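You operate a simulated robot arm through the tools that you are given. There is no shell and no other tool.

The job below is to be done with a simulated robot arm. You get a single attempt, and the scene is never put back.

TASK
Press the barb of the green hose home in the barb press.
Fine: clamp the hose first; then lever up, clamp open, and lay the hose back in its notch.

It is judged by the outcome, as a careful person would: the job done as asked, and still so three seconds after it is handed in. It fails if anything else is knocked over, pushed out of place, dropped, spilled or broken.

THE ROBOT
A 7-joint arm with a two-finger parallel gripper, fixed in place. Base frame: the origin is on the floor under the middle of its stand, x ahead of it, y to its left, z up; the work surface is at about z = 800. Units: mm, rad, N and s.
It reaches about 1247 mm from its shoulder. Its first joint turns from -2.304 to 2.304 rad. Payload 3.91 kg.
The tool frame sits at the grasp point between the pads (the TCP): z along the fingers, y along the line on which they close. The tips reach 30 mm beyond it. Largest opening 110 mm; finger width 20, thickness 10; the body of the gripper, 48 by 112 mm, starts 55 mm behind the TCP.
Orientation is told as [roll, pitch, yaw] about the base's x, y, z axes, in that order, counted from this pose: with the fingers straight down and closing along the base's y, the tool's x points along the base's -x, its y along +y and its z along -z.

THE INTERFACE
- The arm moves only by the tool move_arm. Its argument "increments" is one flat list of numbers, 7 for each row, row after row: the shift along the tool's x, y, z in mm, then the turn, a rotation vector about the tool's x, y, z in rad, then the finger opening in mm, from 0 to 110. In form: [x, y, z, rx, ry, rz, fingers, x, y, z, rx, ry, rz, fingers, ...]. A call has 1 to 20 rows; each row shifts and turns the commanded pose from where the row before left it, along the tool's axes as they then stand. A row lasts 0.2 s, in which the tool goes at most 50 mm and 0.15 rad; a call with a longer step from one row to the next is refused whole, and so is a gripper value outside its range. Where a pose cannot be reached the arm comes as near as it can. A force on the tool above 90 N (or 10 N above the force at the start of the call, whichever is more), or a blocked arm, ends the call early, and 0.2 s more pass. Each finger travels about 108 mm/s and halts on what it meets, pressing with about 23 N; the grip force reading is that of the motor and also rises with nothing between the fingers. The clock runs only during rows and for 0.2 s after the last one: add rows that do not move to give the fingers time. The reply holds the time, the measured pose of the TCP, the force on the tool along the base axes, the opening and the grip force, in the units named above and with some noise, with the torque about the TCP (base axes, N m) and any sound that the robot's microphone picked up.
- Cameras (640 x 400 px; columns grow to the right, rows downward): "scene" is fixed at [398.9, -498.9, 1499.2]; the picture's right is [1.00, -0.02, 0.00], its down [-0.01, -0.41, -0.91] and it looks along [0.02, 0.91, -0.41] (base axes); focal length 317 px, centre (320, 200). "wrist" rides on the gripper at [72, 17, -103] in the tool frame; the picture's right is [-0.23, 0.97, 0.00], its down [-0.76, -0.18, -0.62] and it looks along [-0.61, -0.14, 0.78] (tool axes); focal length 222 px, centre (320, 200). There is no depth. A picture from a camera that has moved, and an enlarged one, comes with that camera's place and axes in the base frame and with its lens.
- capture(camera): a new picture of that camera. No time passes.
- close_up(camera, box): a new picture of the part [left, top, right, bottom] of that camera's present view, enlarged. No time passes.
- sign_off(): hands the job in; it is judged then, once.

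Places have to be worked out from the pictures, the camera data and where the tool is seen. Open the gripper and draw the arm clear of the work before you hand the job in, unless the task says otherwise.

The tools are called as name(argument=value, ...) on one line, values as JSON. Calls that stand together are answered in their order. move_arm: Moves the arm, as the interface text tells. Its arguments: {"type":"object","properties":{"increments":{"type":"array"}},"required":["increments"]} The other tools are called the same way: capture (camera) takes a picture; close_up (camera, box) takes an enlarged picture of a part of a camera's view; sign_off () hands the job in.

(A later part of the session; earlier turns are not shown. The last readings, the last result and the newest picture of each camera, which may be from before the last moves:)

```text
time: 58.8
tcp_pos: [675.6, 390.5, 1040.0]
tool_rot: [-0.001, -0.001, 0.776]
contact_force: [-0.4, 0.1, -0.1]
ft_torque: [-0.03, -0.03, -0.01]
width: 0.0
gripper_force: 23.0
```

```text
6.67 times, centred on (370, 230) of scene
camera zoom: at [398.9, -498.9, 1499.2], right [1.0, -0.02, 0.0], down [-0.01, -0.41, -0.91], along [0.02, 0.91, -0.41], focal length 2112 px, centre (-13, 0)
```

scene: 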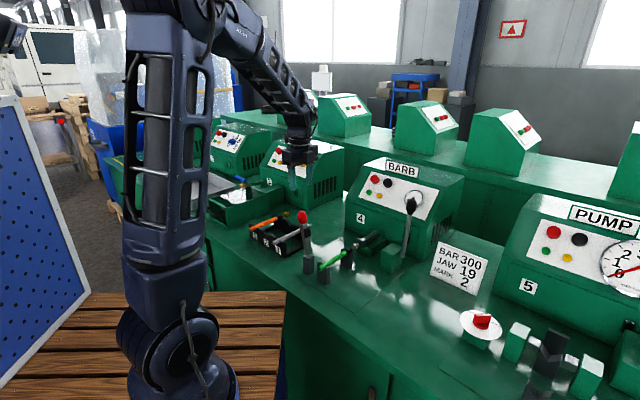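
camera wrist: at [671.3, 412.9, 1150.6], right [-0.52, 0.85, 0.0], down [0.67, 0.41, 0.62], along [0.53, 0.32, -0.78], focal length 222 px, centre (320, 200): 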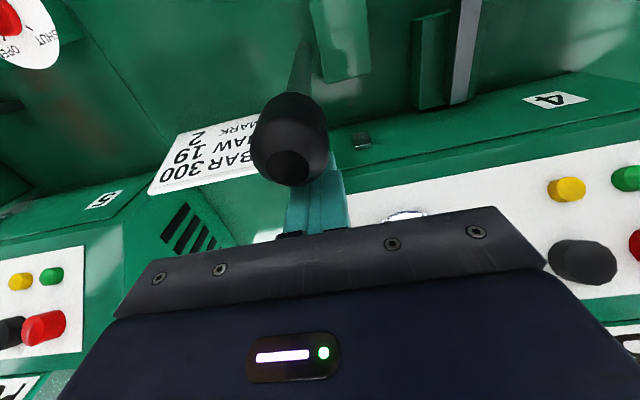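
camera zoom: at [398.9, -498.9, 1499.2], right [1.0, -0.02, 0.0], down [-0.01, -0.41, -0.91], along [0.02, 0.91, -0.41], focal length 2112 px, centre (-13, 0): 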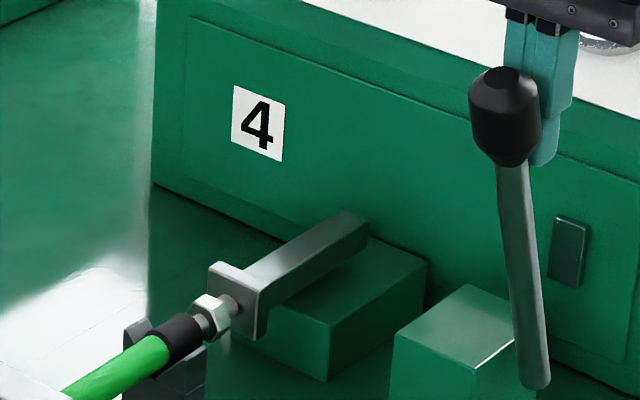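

The ram has reached the barb tip and the lever still moves easily. I continue the arc to about 30°, then check the barb.

move_arm(increments=[9, -0.5, 3, 0, 0, 0, 0, 9, 0, 3.5, 0, 0, 0, 0, 9, 0, 4, 0, 0, 0, 0, 0, 0, 0, 0, 0, 0, 0])

close_up(camera="scene", box=[330, 200, 400, 260])

close_up(camera="scene", box=[300, 160, 450, 290])

```text
time: 59.8
tcp_pos: [656.5, 370.5, 1028.9]
tool_rot: [0.002, -0.002, 0.776]
contact_force: [0.3, -1.1, 0.7]
ft_torque: [-0.01, -0.02, -0.01]
width: 0.0
gripper_force: 23.4
```

```text
6.67 times, centred on (365, 230) of scene
camera zoom: at [398.9, -498.9, 1499.2], right [1.0, -0.02, 0.0], down [-0.01, -0.41, -0.91], along [0.02, 0.91, -0.41], focal length 2112 px, centre (20, 0)
```

zoom: 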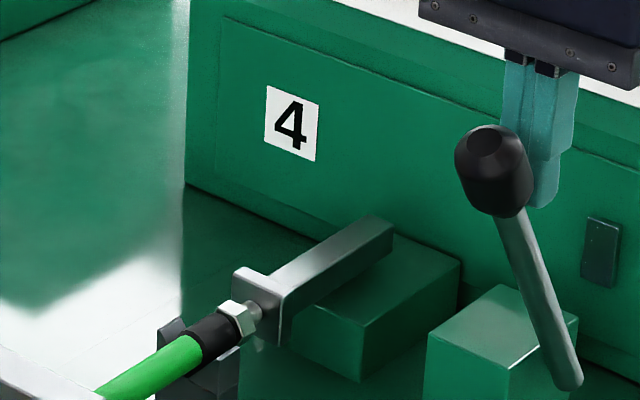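

```text
3.08 times, centred on (375, 225) of scene
camera zoom: at [398.9, -498.9, 1499.2], right [1.0, -0.02, 0.0], down [-0.01, -0.41, -0.91], along [0.02, 0.91, -0.41], focal length 975 px, centre (151, 123)
```

zoom: 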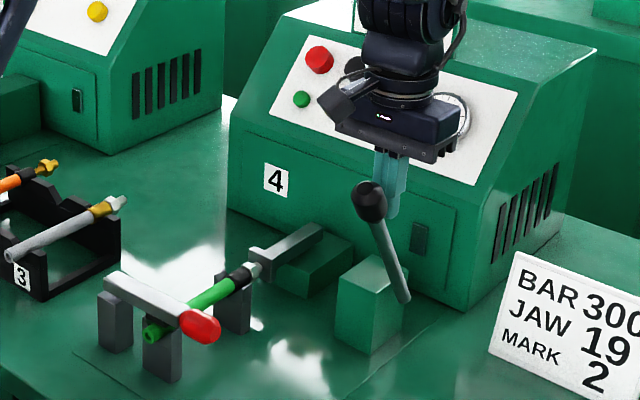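

The nut now looks very close to the ferrule. I continue a bit further to find the firm end of the stroke, watching the force.

move_arm(increments=[7, 0, 4, 0, 0, 0, 0, 7, 0, 4.5, 0, 0, 0, 0, 7, 0, 5, 0, 0, 0, 0, 0, 0, 0, 0, 0, 0, 0])

close_up(camera="scene", box=[330, 200, 400, 260])

close_up(camera="scene", box=[340, 215, 370, 245])

```text
time: 60.8
tcp_pos: [642.5, 356.3, 1014.5]
tool_rot: [0.0, 0.0, 0.777]
contact_force: [5.8, 4.2, 7.9]
ft_torque: [-0.01, -0.19, 0.0]
width: 0.0
gripper_force: 23.6
```

```text
6.67 times, centred on (365, 230) of scene
camera zoom: at [398.9, -498.9, 1499.2], right [1.0, -0.02, 0.0], down [-0.01, -0.41, -0.91], along [0.02, 0.91, -0.41], focal length 2112 px, centre (20, 0)
```

zoom: 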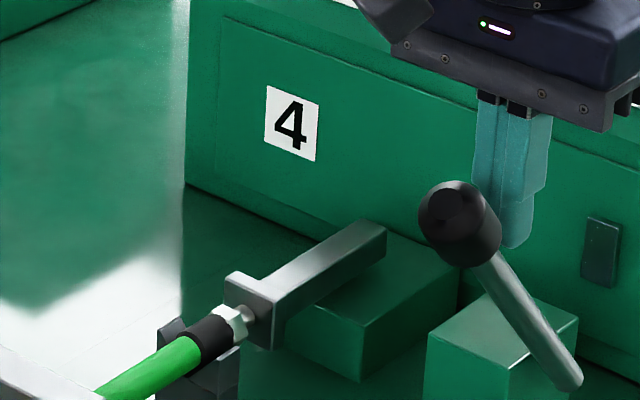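

```text
13.33 times, centred on (355, 230) of scene
camera zoom: at [398.9, -498.9, 1499.2], right [1.0, -0.02, 0.0], down [-0.01, -0.41, -0.91], along [0.02, 0.91, -0.41], focal length 4225 px, centre (-147, -200)
```

zoom: 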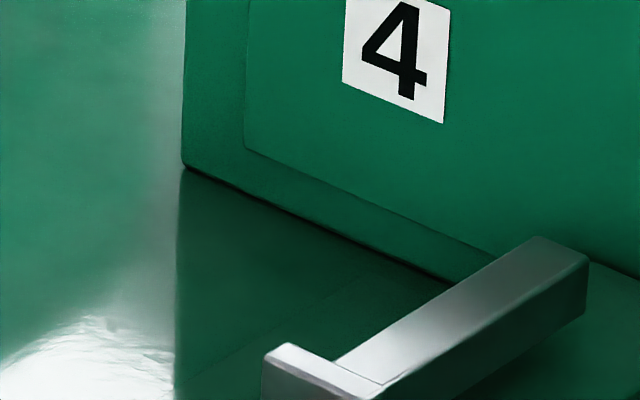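

The ram moved on and about 11 N of resistance appears. I enlarge the nut and ferrule region to judge the remaining gap.

close_up(camera="scene", box=[338, 235, 378, 265])

capture(camera="wrist")

```text
13.33 times, centred on (358, 250) of scene
camera zoom: at [398.9, -498.9, 1499.2], right [1.0, -0.02, 0.0], down [-0.01, -0.41, -0.91], along [0.02, 0.91, -0.41], focal length 4225 px, centre (-187, -467)
```

zoom: 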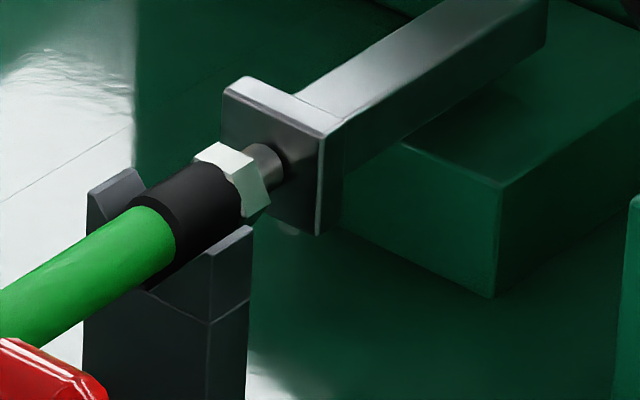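

```text
taken
camera wrist: at [578.2, 318.9, 1118.0], right [-0.52, 0.85, 0.0], down [0.67, 0.41, 0.62], along [0.53, 0.32, -0.78], focal length 222 px, centre (320, 200)
```

wrist: 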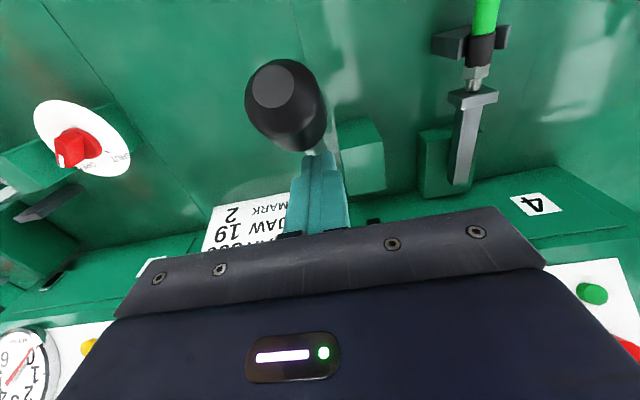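

The nut appears to be against the ferrule with the ram against the tip. I check from the wrist camera too.

close_up(camera="wrist", box=[430, 0, 530, 120])

```text
3.33 times, centred on (480, 60) of wrist
camera zoom: at [578.2, 318.9, 1118.0], right [-0.52, 0.85, 0.0], down [0.67, 0.41, 0.62], along [0.53, 0.32, -0.78], focal length 740 px, centre (-213, 667)
```

zoom: 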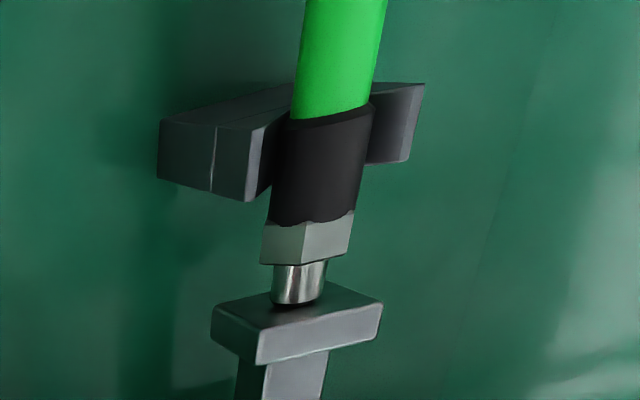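

Nut and ferrule look flush. I press a further 3 mm gently to confirm the stop is firm.

move_arm(increments=[2, 0, 1.5, 0, 0, 0, 0, 2, 0, 1.5, 0, 0, 0, 0, 0, 0, 0, 0, 0, 0, 0])

close_up(camera="wrist", box=[430, 0, 530, 120])

close_up(camera="scene", box=[338, 235, 378, 265])

```text
time: 61.6
tcp_pos: [641.0, 353.5, 1012.1]
tool_rot: [0.0, 0.002, 0.777]
contact_force: [2.4, 7.7, 4.5]
ft_torque: [0.18, -0.06, -0.02]
width: 0.0
gripper_force: 22.3
```

```text
3.33 times, centred on (480, 60) of wrist
camera zoom: at [575.6, 315.3, 1115.1], right [-0.52, 0.85, 0.0], down [0.67, 0.41, 0.62], along [0.53, 0.32, -0.78], focal length 740 px, centre (-213, 667)
```

zoom: 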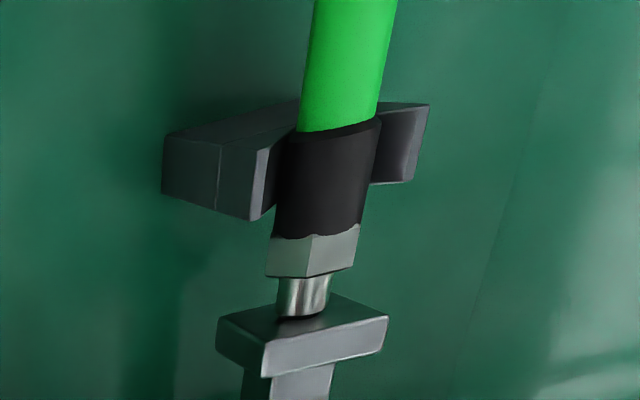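

```text
13.33 times, centred on (358, 250) of scene
camera zoom: at [398.9, -498.9, 1499.2], right [1.0, -0.02, 0.0], down [-0.01, -0.41, -0.91], along [0.02, 0.91, -0.41], focal length 4225 px, centre (-187, -467)
```

zoom: 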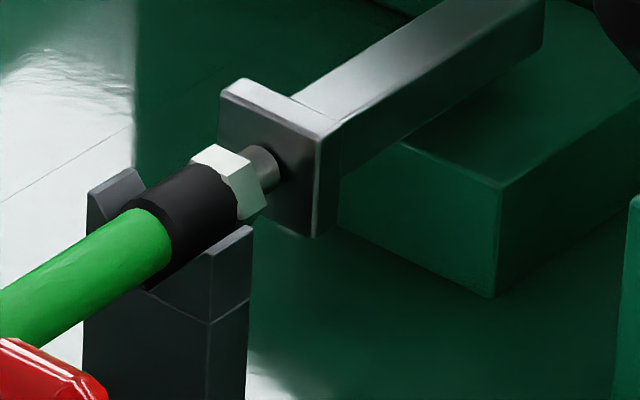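

The nut stays flush with the ferrule, and the last push only moved ram and hose together slightly, so the barb is home. I back the fingers off the lever, rise, and see whether the lever stays or springs.

move_arm(increments=[-6, 0, 0, 0, 0, 0, 0, -6, 0, 0, 0, 0, 0, 0, 0, 0, -35, 0, 0, 0, 0, 0, 0, -40, 0, 0, 0, 0, 0, 0, 0, 0, 0, 0, 0])

capture(camera="wrist")

close_up(camera="scene", box=[320, 160, 440, 280])

```text
time: 62.8
tcp_pos: [651.1, 360.2, 1087.7]
tool_rot: [0.0, 0.0, 0.777]
contact_force: [-0.1, -1.0, 0.8]
ft_torque: [0.01, 0.03, 0.02]
width: 0.0
gripper_force: 23.5
```

```text
taken
camera wrist: at [587.1, 321.8, 1190.4], right [-0.52, 0.85, 0.0], down [0.67, 0.41, 0.62], along [0.53, 0.32, -0.78], focal length 222 px, centre (320, 200)
```

wrist: 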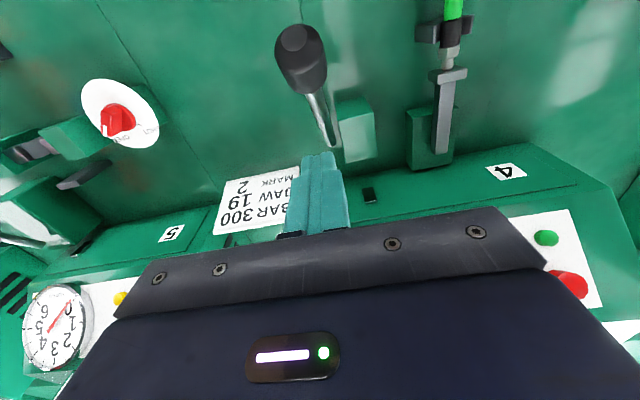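

```text
3.33 times, centred on (380, 220) of scene
camera zoom: at [398.9, -498.9, 1499.2], right [1.0, -0.02, 0.0], down [-0.01, -0.41, -0.91], along [0.02, 0.91, -0.41], focal length 1056 px, centre (120, 133)
```

zoom: 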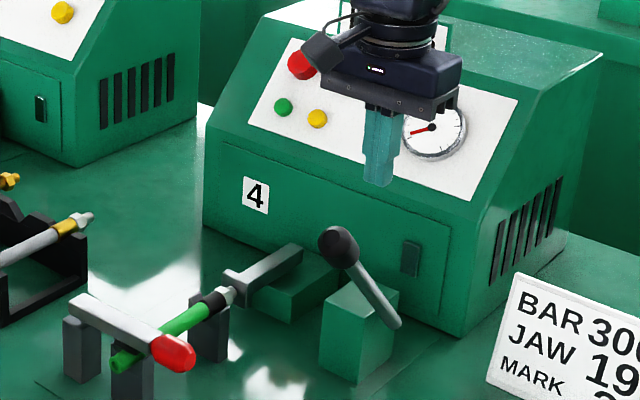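

The lever stays where it was left. I look at the press dial and the nut again to confirm the pressing is complete before lifting the lever.

close_up(camera="scene", box=[392, 180, 432, 210])

close_up(camera="wrist", box=[400, 0, 500, 120])

close_up(camera="scene", box=[338, 235, 378, 265])

```text
13.33 times, centred on (412, 195) of scene
camera zoom: at [398.9, -498.9, 1499.2], right [1.0, -0.02, 0.0], down [-0.01, -0.41, -0.91], along [0.02, 0.91, -0.41], focal length 4225 px, centre (-907, 267)
```

zoom: 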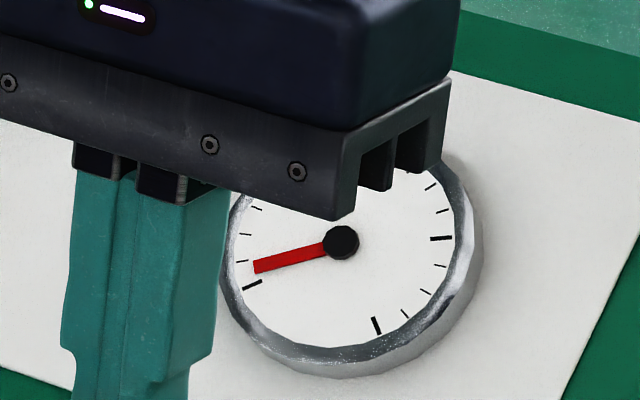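

```text
3.33 times, centred on (450, 60) of wrist
camera zoom: at [587.1, 321.8, 1190.4], right [-0.52, 0.85, 0.0], down [0.67, 0.41, 0.62], along [0.53, 0.32, -0.78], focal length 740 px, centre (-113, 667)
```

zoom: 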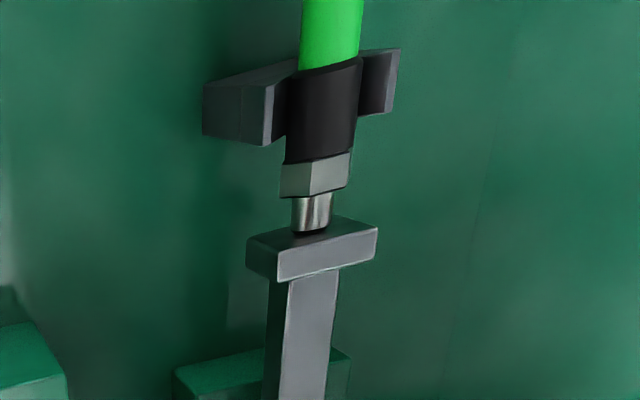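

```text
13.33 times, centred on (358, 250) of scene
camera zoom: at [398.9, -498.9, 1499.2], right [1.0, -0.02, 0.0], down [-0.01, -0.41, -0.91], along [0.02, 0.91, -0.41], focal length 4225 px, centre (-187, -467)
```

zoom: 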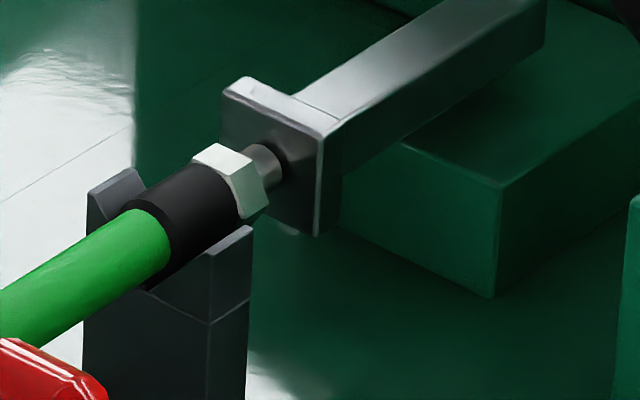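

The nut sits flush on the ferrule with the ram just off load. Now the lever: I raise slightly, move over the knob (≈ v 662, q -198, z 1003), open the fingers across it and lower onto it.

move_arm(increments=[0, 0, -15, 0, 0, 0, 30, 18, 0.7, 0, 0, 0, 0, 60, 18, 0.7, 0, 0, 0, 0, 60, 18, 0, 0, 0, 0, 0, 60, 0, 0, 0, 0, 0, 0, 60])

capture(camera="wrist")

close_up(camera="scene", box=[340, 160, 440, 280])

```text
time: 64.0
tcp_pos: [606.7, 323.9, 1104.3]
tool_rot: [0.0, -0.001, 0.776]
contact_force: [0.4, 0.0, -0.5]
ft_torque: [0.02, 0.0, 0.01]
width: 60.0
gripper_force: 0.0
```

```text
taken
camera wrist: at [542.7, 285.9, 1206.1], right [-0.52, 0.85, 0.0], down [0.67, 0.41, 0.62], along [0.53, 0.32, -0.78], focal length 222 px, centre (320, 200)
```

wrist: 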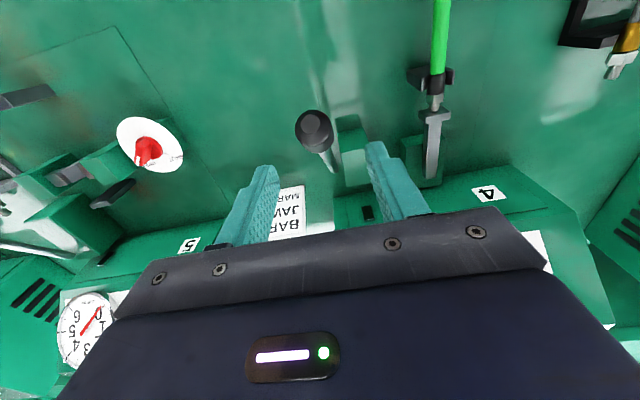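

```text
3.33 times, centred on (390, 220) of scene
camera zoom: at [398.9, -498.9, 1499.2], right [1.0, -0.02, 0.0], down [-0.01, -0.41, -0.91], along [0.02, 0.91, -0.41], focal length 1056 px, centre (87, 133)
```

zoom: 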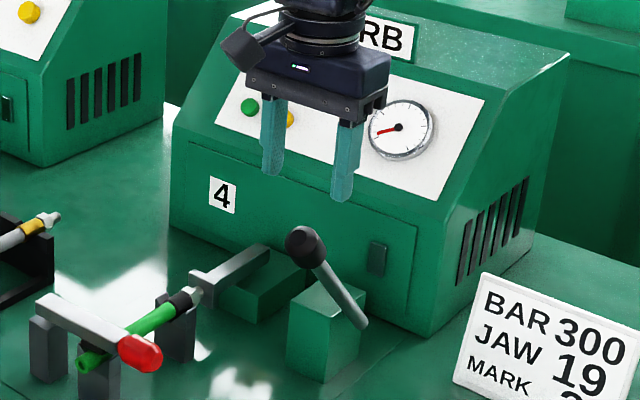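

The knob is at v≈665, q≈-198; I trim the tool by +4 mm in v and -3.5 mm in q, lower to z≈1004 and close on the knob.

move_arm(increments=[-4, -3.5, 20, 0, 0, 0, 60, 0, 0, 30, 0, 0, 0, 60, 0, 0, 30, 0, 0, 0, 60, 0, 0, 20, 0, 0, 0, 60, 0, 0, 0, 0, 0, 0, 60, 0, 0, 0, 0, 0, 0, 45, 0, 0, 0, 0, 0, 0, 30, 0, 0, 0, 0, 0, 0, 20, 0, 0, 0, 0, 0, 0, 20])

capture(camera="wrist")

close_up(camera="scene", box=[340, 180, 440, 280])

```text
time: 66.0
tcp_pos: [613.1, 322.1, 1005.3]
tool_rot: [0.0, -0.001, 0.776]
contact_force: [0.2, 0.7, -1.7]
ft_torque: [-0.02, 0.01, -0.03]
width: 31.0
gripper_force: 45.2
```

```text
taken
camera wrist: at [549.0, 285.3, 1106.5], right [-0.52, 0.85, 0.0], down [0.67, 0.41, 0.62], along [0.53, 0.32, -0.78], focal length 222 px, centre (320, 200)
```

wrist: 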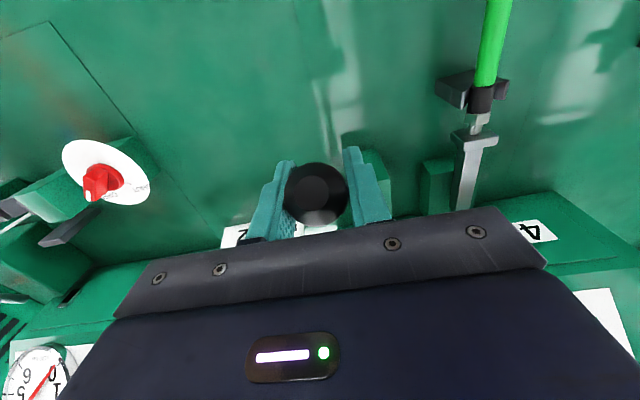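

```text
4.00 times, centred on (390, 230) of scene
camera zoom: at [398.9, -498.9, 1499.2], right [1.0, -0.02, 0.0], down [-0.01, -0.41, -0.91], along [0.02, 0.91, -0.41], focal length 1267 px, centre (40, 80)
```

zoom: 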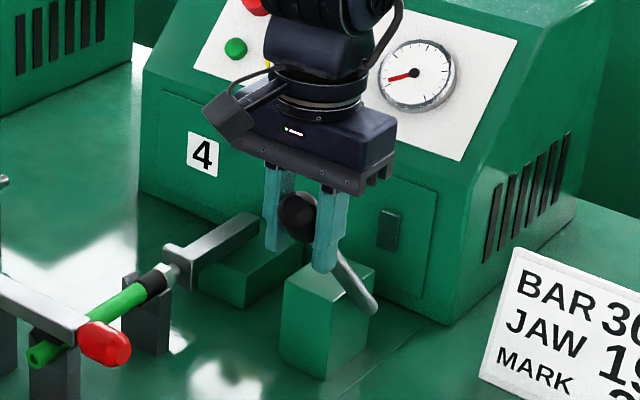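

The lever knob is gripped (31 mm). I lift it back along its arc, first to about 28° from vertical.

move_arm(increments=[-8.3, 0, -7, 0, 0, 0, 20, -8.7, 0, -6.5, 0, 0, 0, 20, -9.5, 0, -6.2, 0, 0, 0, 20, -9.9, 0, -5.7, 0, 0, 0, 20, 0, 0, 0, 0, 0, 0, 20])

close_up(camera="scene", box=[330, 180, 440, 280])

```text
time: 67.2
tcp_pos: [639.3, 348.9, 1027.0]
tool_rot: [0.0, 0.0, 0.775]
contact_force: [4.3, -10.4, -9.8]
ft_torque: [-0.91, 0.96, -0.02]
width: 30.9
gripper_force: 45.0
```

```text
4.00 times, centred on (385, 230) of scene
camera zoom: at [398.9, -498.9, 1499.2], right [1.0, -0.02, 0.0], down [-0.01, -0.41, -0.91], along [0.02, 0.91, -0.41], focal length 1267 px, centre (60, 80)
```

zoom: 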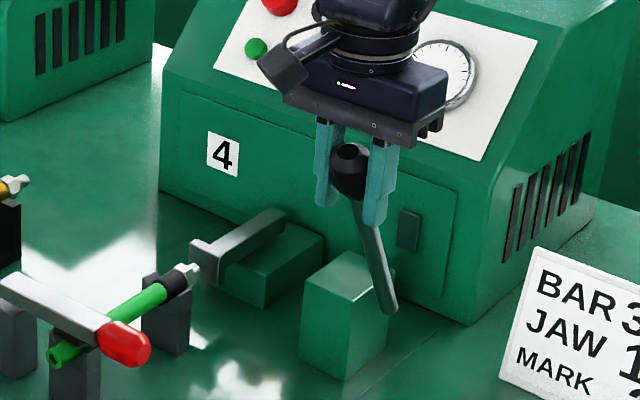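

The lever follows well and the ram is retreating. I continue the arc to nearly upright.

move_arm(increments=[-10.3, 0, -4, 0, 0, 0, 20, -10.5, 0, -4.4, 0, 0, 0, 20, -10.8, 0, -3.7, 0, 0, 0, 20, -10.9, 0, -3, 0, 0, 0, 20, -11.2, 0, -2.3, 0, 0, 0, 20, -11.2, 0, -1.6, 0, 0, 0, 20, 0, 0, 0, 0, 0, 0, 20])

close_up(camera="scene", box=[330, 160, 450, 280])

```text
time: 68.8
tcp_pos: [685.1, 395.4, 1045.5]
tool_rot: [0.001, 0.002, 0.777]
contact_force: [-4.2, -3.4, -13.1]
ft_torque: [-0.77, 0.76, -0.03]
width: 31.4
gripper_force: 44.8
```

```text
3.33 times, centred on (390, 220) of scene
camera zoom: at [398.9, -498.9, 1499.2], right [1.0, -0.02, 0.0], down [-0.01, -0.41, -0.91], along [0.02, 0.91, -0.41], focal length 1056 px, centre (87, 133)
```

zoom: 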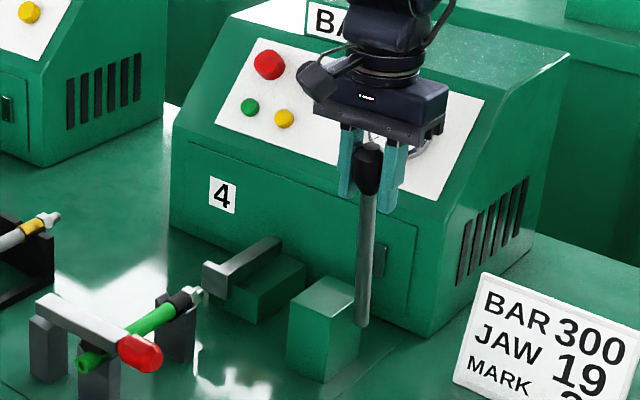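

The lever is about 7° from vertical. I push it on to its original slightly leaned-back rest.

move_arm(increments=[-11, 0, 0, 0, 0, 0, 20, -11, 0, 0.2, 0, 0, 0, 20, -8, 0, 0.5, 0, 0, 0, 20, -7, 0, 0.5, 0, 0, 0, 20, 0, 0, 0, 0, 0, 0, 20])

close_up(camera="scene", box=[330, 160, 450, 280])

```text
time: 70.0
tcp_pos: [711.9, 421.8, 1047.6]
tool_rot: [-0.001, -0.002, 0.775]
contact_force: [0.8, -5.6, 1.5]
ft_torque: [-0.48, 0.51, -0.05]
width: 31.0
gripper_force: 45.0
```

```text
3.33 times, centred on (390, 220) of scene
camera zoom: at [398.9, -498.9, 1499.2], right [1.0, -0.02, 0.0], down [-0.01, -0.41, -0.91], along [0.02, 0.91, -0.41], focal length 1056 px, centre (87, 133)
```

zoom: 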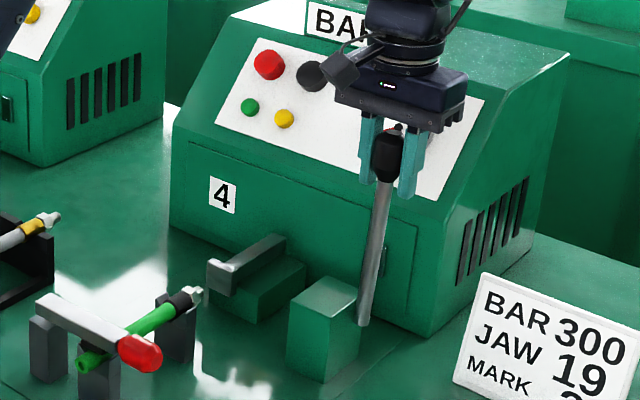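

It is within a few mm of the original rest position. I push a little further to reach its stop, then release.

move_arm(increments=[-3, 0, 0.3, 0, 0, 0, 20, -3, 0, 0.3, 0, 0, 0, 20, 0, 0, 0, 0, 0, 0, 20])

close_up(camera="scene", box=[290, 170, 450, 290])

```text
time: 70.8
tcp_pos: [716.2, 426.6, 1047.2]
tool_rot: [0.001, 0.001, 0.777]
contact_force: [-21.4, -31.1, 6.4]
ft_torque: [-0.09, 0.09, -0.04]
width: 30.8
gripper_force: 45.0
```

```text
3.33 times, centred on (370, 230) of scene
camera zoom: at [398.9, -498.9, 1499.2], right [1.0, -0.02, 0.0], down [-0.01, -0.41, -0.91], along [0.02, 0.91, -0.41], focal length 1056 px, centre (153, 100)
```

zoom: 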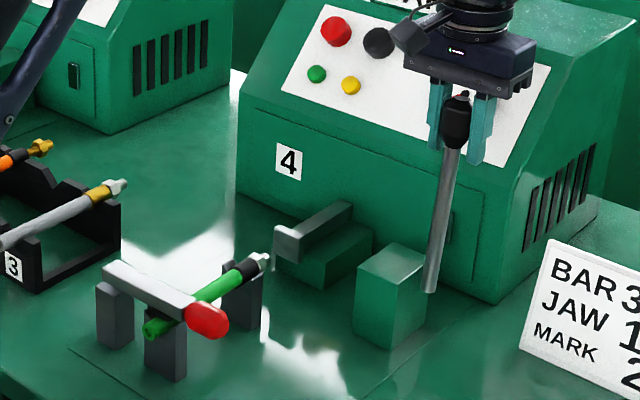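

The lever is at its stop, matching its original position. I relieve the load, open the fingers and rise clear.

move_arm(increments=[2, 0, 0, 0, 0, 0, 20, 0, 0, 0, 0, 0, 0, 40, 0, 0, 0, 0, 0, 0, 60, 0, 0, 0, 0, 0, 0, 60, 0, 0, -20, 0, 0, 0, 60, 0, 0, -40, 0, 0, 0, 60, 0, 0, -40, 0, 0, 0, 60, 0, 0, -20, 0, 0, 0, 60, 0, 0, 0, 0, 0, 0, 60])

close_up(camera="scene", box=[290, 170, 450, 290])

close_up(camera="scene", box=[320, 225, 380, 270])

```text
time: 72.8
tcp_pos: [715.2, 425.8, 1166.3]
tool_rot: [-0.001, 0.0, 0.777]
contact_force: [-0.6, 0.3, -1.2]
ft_torque: [-0.02, 0.02, -0.01]
width: 60.1
gripper_force: 0.1
```

```text
3.33 times, centred on (370, 230) of scene
camera zoom: at [398.9, -498.9, 1499.2], right [1.0, -0.02, 0.0], down [-0.01, -0.41, -0.91], along [0.02, 0.91, -0.41], focal length 1056 px, centre (153, 100)
```

zoom: 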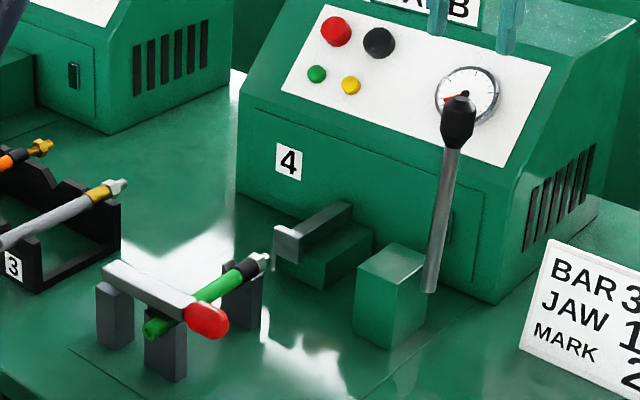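

```text
8.89 times, centred on (350, 248) of scene
camera zoom: at [398.9, -498.9, 1499.2], right [1.0, -0.02, 0.0], down [-0.01, -0.41, -0.91], along [0.02, 0.91, -0.41], focal length 2816 px, centre (53, -222)
```

zoom: 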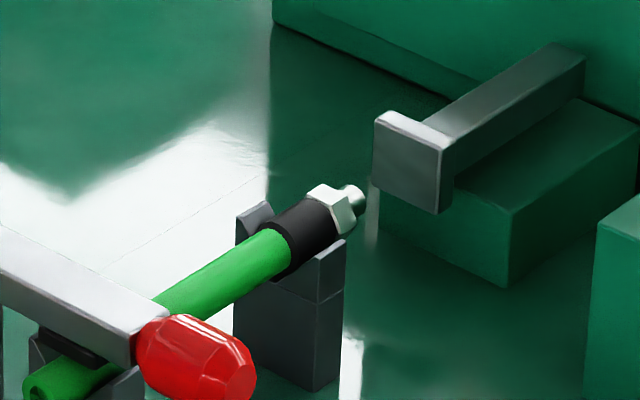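

Lever up, ram retracted, barb flush. Next is the clamp: I move above its knob (v≈566, q≈-97) and turn to yaw -0.79 again.

move_arm(increments=[40.4, 16.8, 0, 0, 0, 0, 64, 40.4, 16.8, 0, 0, 0, 0, 64, 40.4, 16.8, 0, 0, 0, 0, 64, 40.4, 16.8, 0, 0, 0, 0, 64, 40.4, 16.8, 0, 0, 0, 0, 64, 40.4, 16.8, 0, 0, 0, 0, 64, 0, 0, 0, 0, 0, 0.1428, 64, 0, 0, 0, 0, 0, 0.1428, 64, 0, 0, 0, 0, 0, 0.1428, 64, 0, 0, 0, 0, 0, 0.1428, 64, 0, 0, 0, 0, 0, 0.1428, 64, 0, 0, 0, 0, 0, 0.1428, 64, 0, 0, 0, 0, 0, 0.1428, 64, 0, 0, 0, 0, 0, 0.1428, 64, 0, 0, 0, 0, 0, 0.1428, 64, 0, 0, 0, 0, 0, 0.1428, 64, 0, 0, 0, 0, 0, 0.1428, 64, 0, 0, 0, 0, 0, 0, 64])

capture(camera="wrist")

```text
time: 76.6
tcp_pos: [471.4, 326.1, 1164.9]
tool_rot: [0.0, 0.0, -0.797]
contact_force: [0.0, 0.6, 0.9]
ft_torque: [0.01, 0.01, 0.03]
width: 64.1
gripper_force: 0.1
```

```text
taken
camera wrist: at [432.6, 390.3, 1268.4], right [0.85, 0.52, 0.0], down [0.41, -0.67, 0.62], along [0.32, -0.53, -0.78], focal length 222 px, centre (320, 200)
```

wrist: 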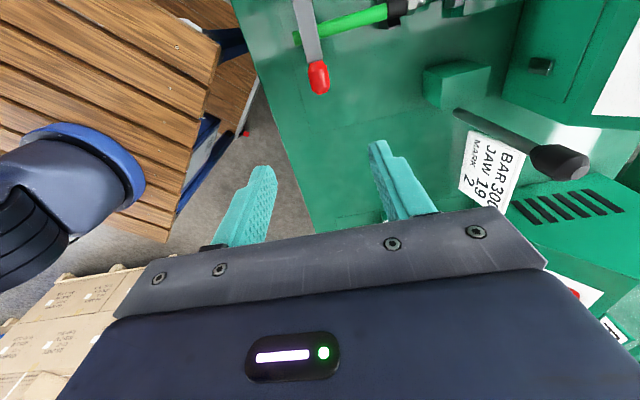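

The tool is exactly over the knob again (same x, y as when I released it). I lower to z≈888 and grip.

move_arm(increments=[0, 0, 45, 0, 0, 0, 64, 0, 0, 45, 0, 0, 0, 64, 0, 0, 45, 0, 0, 0, 64, 0, 0, 45, 0, 0, 0, 64, 0, 0, 40, 0, 0, 0, 64, 0, 0, 30, 0, 0, 0, 64, 0, 0, 20, 0, 0, 0, 64, 0, 0, 7, 0, 0, 0, 64, 0, 0, 0, 0, 0, 0, 64, 0, 0, 0, 0, 0, 0, 45, 0, 0, 0, 0, 0, 0, 30, 0, 0, 0, 0, 0, 0, 20, 0, 0, 0, 0, 0, 0, 20])

close_up(camera="scene", box=[300, 215, 380, 285])

```text
time: 79.4
tcp_pos: [471.1, 327.9, 887.6]
tool_rot: [-0.003, -0.001, -0.795]
contact_force: [-18.8, -18.7, -0.7]
ft_torque: [-0.15, -0.18, 0.27]
width: 29.0
gripper_force: 45.9
```

```text
5.71 times, centred on (340, 250) of scene
camera zoom: at [398.9, -498.9, 1499.2], right [1.0, -0.02, 0.0], down [-0.01, -0.41, -0.91], along [0.02, 0.91, -0.41], focal length 1810 px, centre (206, -86)
```

zoom: 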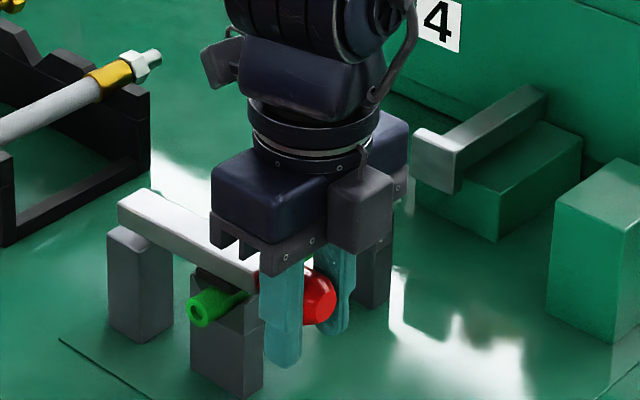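

The knob is gripped. I relieve the sideways load and swing the clamp arm up along its arc, first to about 65°, checking the hose stays in the vees.

move_arm(increments=[0.5, -1.2, -6, 0, 0, 0, 20, 1.0, 0, -7.6, 0, 0, 0, 20, 2.5, 0, -11.6, 0, 0, 0, 20, 3.6, 0, -11.3, 0, 0, 0, 20, 4.5, 0, -11, 0, 0, 0, 20, 0, 0, 0, 0, 0, 0, 20])

close_up(camera="scene", box=[300, 200, 380, 280])

```text
time: 80.8
tcp_pos: [464.4, 335.1, 936.9]
tool_rot: [0.002, 0.001, -0.795]
contact_force: [10.2, -7.1, -1.6]
ft_torque: [-0.66, -0.54, 0.02]
width: 29.0
gripper_force: 45.3
```

```text
5.00 times, centred on (340, 240) of scene
camera zoom: at [398.9, -498.9, 1499.2], right [1.0, -0.02, 0.0], down [-0.01, -0.41, -0.91], along [0.02, 0.91, -0.41], focal length 1584 px, centre (220, 0)
```

zoom: 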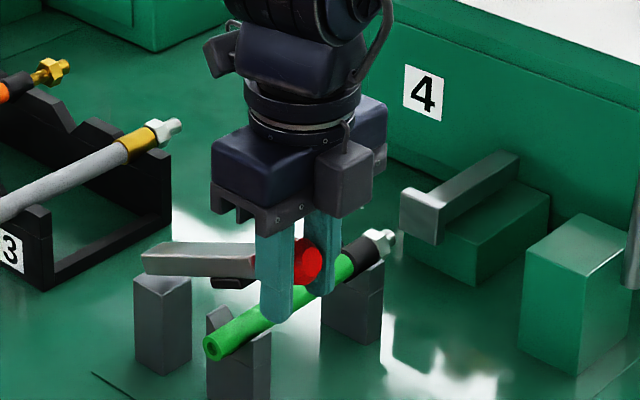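

The clamp lifts and the hose stays in its vees. I continue the arc.

move_arm(increments=[5.5, 0, -10.5, 0, 0, 0, 20, 6.4, 0, -10, 0, 0, 0, 20, 7.2, 0, -9.4, 0, 0, 0, 20, 8, 0, -8.8, 0, 0, 0, 20, 8.8, 0, -8, 0, 0, 0, 20, 9.4, 0, -7.2, 0, 0, 0, 20, 10, 0, -6.4, 0, 0, 0, 20, 0, 0, 0, 0, 0, 0, 20])

close_up(camera="scene", box=[280, 180, 380, 280])

```text
time: 82.6
tcp_pos: [425.2, 373.6, 998.1]
tool_rot: [-0.001, 0.001, -0.794]
contact_force: [29.2, 35.6, -17.3]
ft_torque: [-0.31, -0.58, -0.57]
width: 29.5
gripper_force: 45.1
```

```text
4.00 times, centred on (330, 230) of scene
camera zoom: at [398.9, -498.9, 1499.2], right [1.0, -0.02, 0.0], down [-0.01, -0.41, -0.91], along [0.02, 0.91, -0.41], focal length 1267 px, centre (280, 80)
```

zoom: 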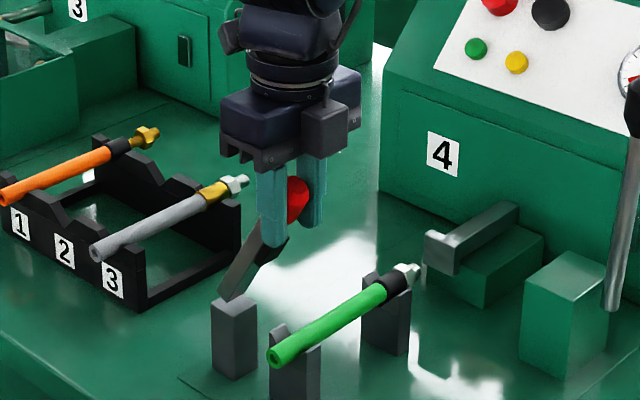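

A 46 N load along the hinge axis has built up, so I shift +1.6 mm in v and trim the height before going on.

move_arm(increments=[1, 0.8, 1, 0, 0, 0, 20, 1, 0.8, 1, 0, 0, 0, 20, 0, 0, 0, 0, 0, 0, 20])

```text
time: 83.4
tcp_pos: [424.5, 374.7, 996.3]
tool_rot: [-0.001, 0.0, -0.794]
contact_force: [18.9, -7.6, 33.7]
ft_torque: [0.22, 0.15, -0.1]
width: 29.4
gripper_force: 44.9
```

Now the radius is slightly too small (38 N outward); I correct by about 1.2 mm outward while continuing the swing.

move_arm(increments=[-0.6, 0, -1.1, 0, 0, 0, 20, 10.7, 0, -5.6, 0, 0, 0, 20, 11.2, 0, -4.6, 0, 0, 0, 20, 11.5, 0, -3.5, 0, 0, 0, 20, 0, 0, 0, 0, 0, 0, 20])

```text
time: 84.6
tcp_pos: [399.5, 398.9, 1011.2]
tool_rot: [-0.005, -0.001, -0.792]
contact_force: [-17.2, -15.2, -34.2]
ft_torque: [-0.53, -0.48, 0.13]
width: 29.6
gripper_force: 44.8
```

The tool is about 1 mm too high; I trim while continuing toward vertical.

move_arm(increments=[6, -0.8, 0.3, 0, 0, 0, 20, 6, 0, -0.4, 0, 0, 0, 20, 11.9, 0, -1.0, 0, 0, 0, 20, 12, 0, -0.2, 0, 0, 0, 20, 0, 0, 0, 0, 0, 0, 20])

close_up(camera="scene", box=[270, 170, 370, 290])

```text
time: 85.8
tcp_pos: [374.4, 423.8, 1009.8]
tool_rot: [0.0, 0.0, -0.794]
contact_force: [-13.7, -14.5, 2.9]
ft_torque: [-0.15, 0.09, 0.03]
width: 30.2
gripper_force: 9.5
```

```text
3.33 times, centred on (320, 230) of scene
camera zoom: at [398.9, -498.9, 1499.2], right [1.0, -0.02, 0.0], down [-0.01, -0.41, -0.91], along [0.02, 0.91, -0.41], focal length 1056 px, centre (320, 100)
```

zoom: 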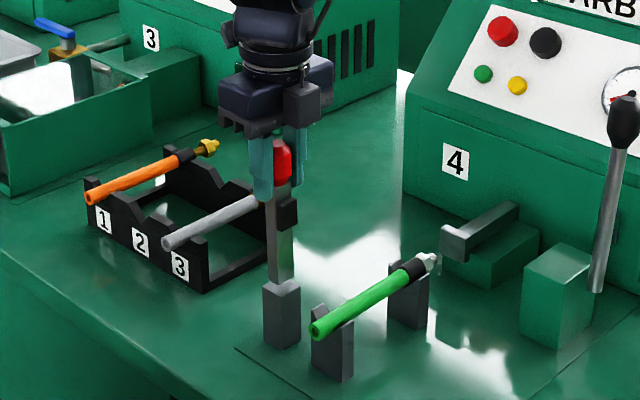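

The arm is about vertical. I take it over to its original leaned-back rest (q≈64).

move_arm(increments=[8, -0.6, 0, 0, 0, 0, 20, 8, 0, 0.5, 0, 0, 0, 20, 8, 0, 1.0, 0, 0, 0, 20, 0, 0, 0, 0, 0, 0, 20])

close_up(camera="scene", box=[270, 170, 350, 290])

```text
time: 86.8
tcp_pos: [357.9, 439.8, 1007.0]
tool_rot: [0.002, 0.001, -0.795]
contact_force: [17.2, -0.1, -4.4]
ft_torque: [-0.85, -1.04, -0.1]
width: 29.7
gripper_force: 45.1
```

```text
3.33 times, centred on (310, 230) of scene
camera zoom: at [398.9, -498.9, 1499.2], right [1.0, -0.02, 0.0], down [-0.01, -0.41, -0.91], along [0.02, 0.91, -0.41], focal length 1056 px, centre (353, 100)
```

zoom: 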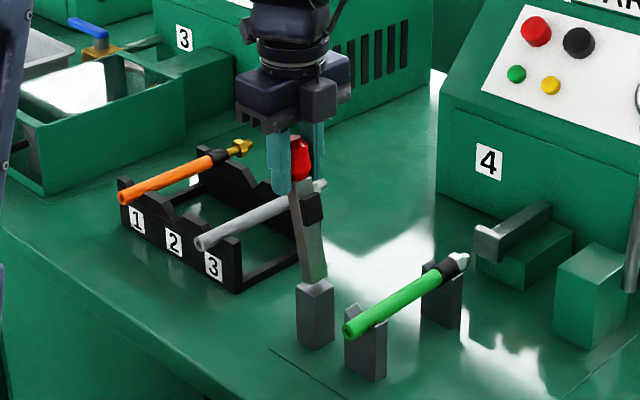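

It is within about 2 mm of the original rest. I push 2.5 mm further to its stop, then release and rise.

move_arm(increments=[1.5, 0, 0.3, 0, 0, 0, 20, 1.5, 0, 0.3, 0, 0, 0, 20, 0, 0, 0, 0, 0, 0, 20])

```text
time: 87.6
tcp_pos: [356.6, 442.4, 1007.5]
tool_rot: [0.0, -0.001, -0.794]
contact_force: [34.3, -19.8, -0.6]
ft_torque: [-0.14, -0.2, -0.03]
width: 29.9
gripper_force: 45.3
```

The arm is at its open stop (38 N back-force). I ease off, open the fingers and rise clear.

move_arm(increments=[-1.5, 0, 0, 0, 0, 0, 20, 0, 0, 0, 0, 0, 0, 40, 0, 0, 0, 0, 0, 0, 64, 0, 0, 0, 0, 0, 0, 64, 0, 0, -20, 0, 0, 0, 64, 0, 0, -35, 0, 0, 0, 64, 0, 0, -35, 0, 0, 0, 64, 0, 0, -35, 0, 0, 0, 64, 0, 0, 0, 0, 0, 0, 64])

close_up(camera="scene", box=[270, 170, 390, 290])

close_up(camera="scene", box=[325, 225, 385, 270])

```text
time: 89.6
tcp_pos: [357.9, 442.0, 1134.4]
tool_rot: [-0.001, 0.001, -0.794]
contact_force: [0.9, 0.3, -0.1]
ft_torque: [0.03, 0.0, 0.0]
width: 64.1
gripper_force: 0.0
```

```text
3.33 times, centred on (330, 230) of scene
camera zoom: at [398.9, -498.9, 1499.2], right [1.0, -0.02, 0.0], down [-0.01, -0.41, -0.91], along [0.02, 0.91, -0.41], focal length 1056 px, centre (287, 100)
```

zoom: 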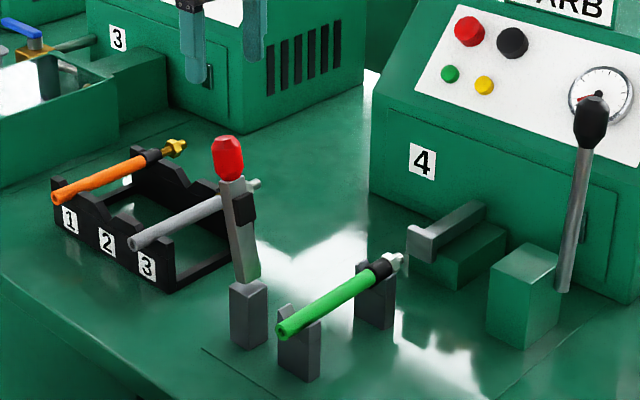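

```text
8.89 times, centred on (355, 248) of scene
camera zoom: at [398.9, -498.9, 1499.2], right [1.0, -0.02, 0.0], down [-0.01, -0.41, -0.91], along [0.02, 0.91, -0.41], focal length 2816 px, centre (9, -222)
```

zoom: 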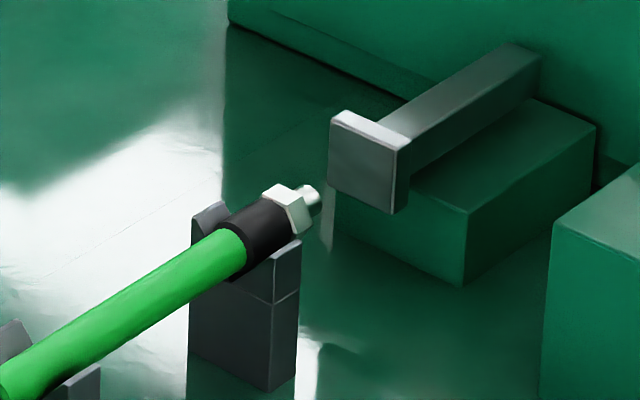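

Clamp open and lever up, hose still in the vees with the barb flush. I turn back to yaw 0.777 and go over the hose at z≈1000 to see exactly where it lies.

move_arm(increments=[0, 0, 0, 0, 0, -0.1428, 60, 0, 0, 0, 0, 0, -0.1428, 60, 0, 0, 0, 0, 0, -0.1428, 60, 0, 0, 0, 0, 0, -0.1428, 60, 0, 0, 0, 0, 0, -0.1428, 60, 0, 0, 0, 0, 0, -0.1428, 60, 0, 0, 0, 0, 0, -0.1428, 60, 0, 0, 0, 0, 0, -0.1428, 60, 0, 0, 0, 0, 0, -0.1428, 60, 0, 0, 0, 0, 0, -0.1428, 60, 0, 0, 0, 0, 0, -0.1428, 60, -18.5, -33, 0, 0, 0, 0, 60, -18.5, -33, 0, 0, 0, 0, 60, -18.5, -33, 0, 0, 0, 0, 60, 0, 0, 44, 0, 0, 0, 60, 0, 0, 44, 0, 0, 0, 60, 0, 0, 44, 0, 0, 0, 60, 0, 0, 0, 0, 0, 0, 60, 0, 0, 0, 0, 0, 0, 60])

close_up(camera="wrist", box=[220, 0, 420, 125])

close_up(camera="wrist", box=[240, 100, 400, 230])

```text
time: 93.6
tcp_pos: [464.9, 410.4, 1000.4]
tool_rot: [-0.002, 0.002, 0.776]
contact_force: [0.6, 0.2, -0.3]
ft_torque: [0.01, 0.02, -0.02]
width: 60.0
gripper_force: 0.0
```

```text
3.20 times, centred on (320, 62) of wrist
camera zoom: at [400.5, 372.1, 1103.2], right [-0.52, 0.85, 0.0], down [0.67, 0.41, 0.62], along [0.53, 0.32, -0.78], focal length 711 px, centre (320, 640)
```

zoom: 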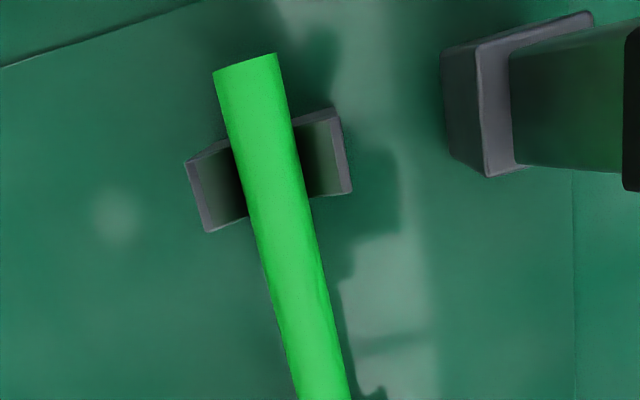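

```text
3.08 times, centred on (320, 165) of wrist
camera zoom: at [400.5, 372.1, 1103.2], right [-0.52, 0.85, 0.0], down [0.67, 0.41, 0.62], along [0.53, 0.32, -0.78], focal length 684 px, centre (320, 308)
```

zoom: 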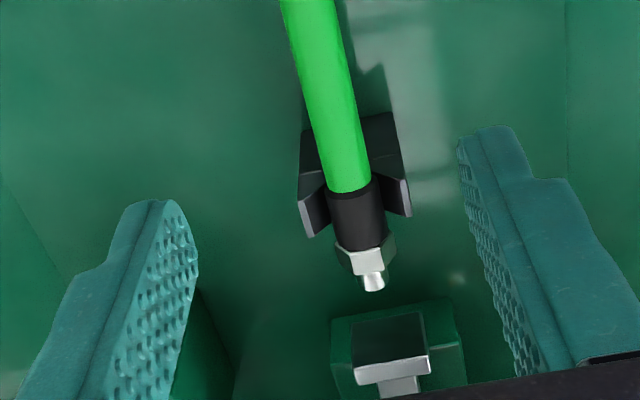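

The hose lies at q≈-33.5 from v≈541 to v≈728; it is now about 19 mm shorter overall than before, so the barb is in. The tool is right over it, so I lower to z≈866 with fingers open.

move_arm(increments=[-1, 0, 40, 0, 0, 0, 60, 0, 0, 40, 0, 0, 0, 60, 0, 0, 30, 0, 0, 0, 60, 0, 0, 15, 0, 0, 0, 60, 0, 0, 10, 0, 0, 0, 60, 0, 0, 0, 0, 0, 0, 60, 0, 0, 0, 0, 0, 0, 60])

close_up(camera="wrist", box=[220, 0, 420, 240])

close_up(camera="scene", box=[310, 220, 380, 285])

```text
time: 95.2
tcp_pos: [465.9, 409.8, 867.6]
tool_rot: [0.0, 0.001, 0.776]
contact_force: [-0.2, 0.5, -0.1]
ft_torque: [-0.03, -0.02, 0.02]
width: 60.1
gripper_force: 0.1
```

```text
1.67 times, centred on (320, 120) of wrist
camera zoom: at [401.2, 371.5, 969.4], right [-0.52, 0.85, 0.0], down [0.67, 0.41, 0.62], along [0.53, 0.32, -0.78], focal length 370 px, centre (320, 333)
```

zoom: 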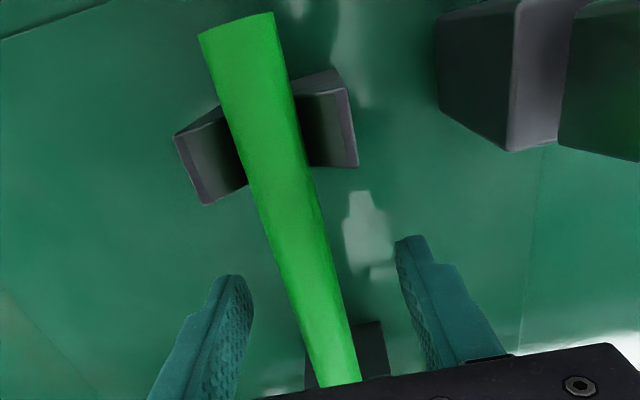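

```text
6.15 times, centred on (345, 252) of scene
camera zoom: at [398.9, -498.9, 1499.2], right [1.0, -0.02, 0.0], down [-0.01, -0.41, -0.91], along [0.02, 0.91, -0.41], focal length 1950 px, centre (166, -123)
```

zoom: 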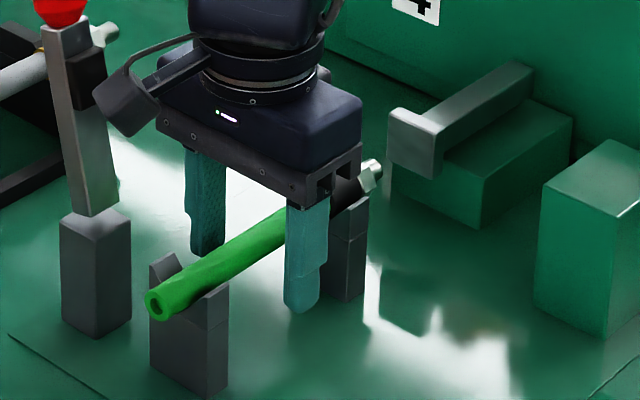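

The hose is centred between the fingers. I lower 2 mm, trim +1.5 mm in v to match my original grip spot, and close on it.

move_arm(increments=[-1.5, 0, 2, 0, 0, 0, 60, 0, 0, 0, 0, 0, 0, 60, 0, 0, 0, 0, 0, 0, 40, 0, 0, 0, 0, 0, 0, 26, 0, 0, 0, 0, 0, 0, 10, 0, 0, 0, 0, 0, 0, 10, 0, 0, 0, 0, 0, 0, 10])

close_up(camera="wrist", box=[220, 0, 420, 240])

```text
time: 96.8
tcp_pos: [466.8, 410.7, 863.9]
tool_rot: [-0.002, -0.001, 0.776]
contact_force: [3.0, -2.0, 0.6]
ft_torque: [-0.09, 0.14, 0.22]
width: 17.8
gripper_force: 23.5
```

```text
1.67 times, centred on (320, 120) of wrist
camera zoom: at [402.7, 373.3, 967.5], right [-0.52, 0.85, 0.0], down [0.67, 0.41, 0.62], along [0.53, 0.32, -0.78], focal length 370 px, centre (320, 333)
```

zoom: 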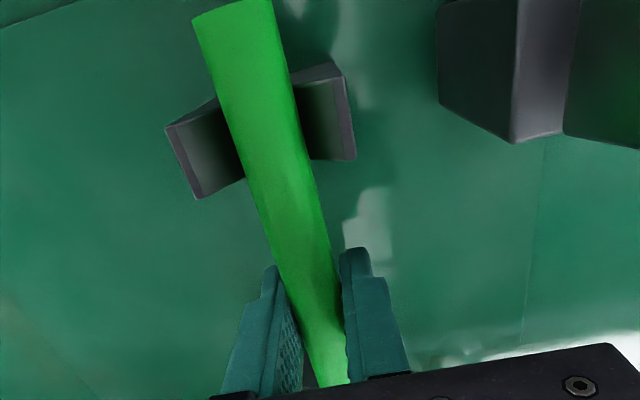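

The hose is gripped (17.8 mm). I lift it slowly out of the vees first and check it.

move_arm(increments=[0, 0, -5, 0, 0, 0, 10, 0, 0, -15, 0, 0, 0, 10, 0, 0, -20, 0, 0, 0, 10, 0, 0, -20, 0, 0, 0, 10, 0, 0, 0, 0, 0, 0, 10])

close_up(camera="scene", box=[300, 200, 380, 285])

close_up(camera="scene", box=[335, 210, 375, 245])

```text
time: 98.0
tcp_pos: [466.2, 412.9, 924.8]
tool_rot: [0.0, 0.0, 0.777]
contact_force: [-0.3, 0.6, -1.6]
ft_torque: [-0.02, 0.02, 0.0]
width: 17.7
gripper_force: 23.1
```

```text
4.71 times, centred on (340, 242) of scene
camera zoom: at [398.9, -498.9, 1499.2], right [1.0, -0.02, 0.0], down [-0.01, -0.41, -0.91], along [0.02, 0.91, -0.41], focal length 1491 px, centre (226, 0)
```

zoom: 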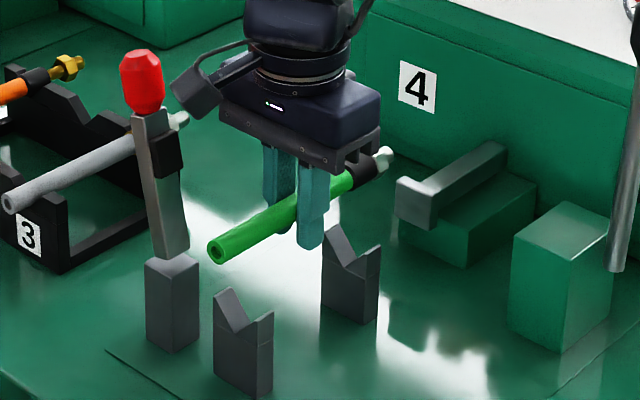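

```text
11.43 times, centred on (355, 228) of scene
camera zoom: at [398.9, -498.9, 1499.2], right [1.0, -0.02, 0.0], down [-0.01, -0.41, -0.91], along [0.02, 0.91, -0.41], focal length 3621 px, centre (-80, -114)
```

zoom: 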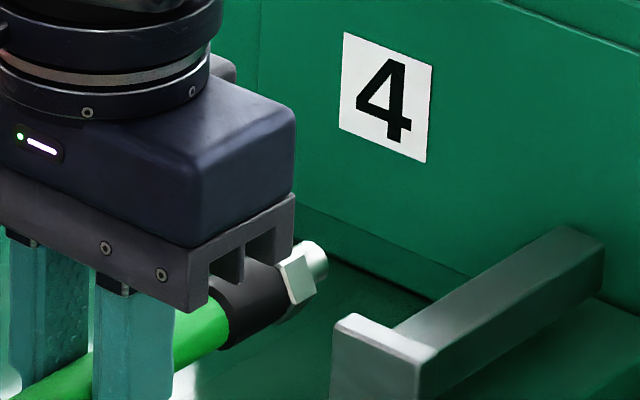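

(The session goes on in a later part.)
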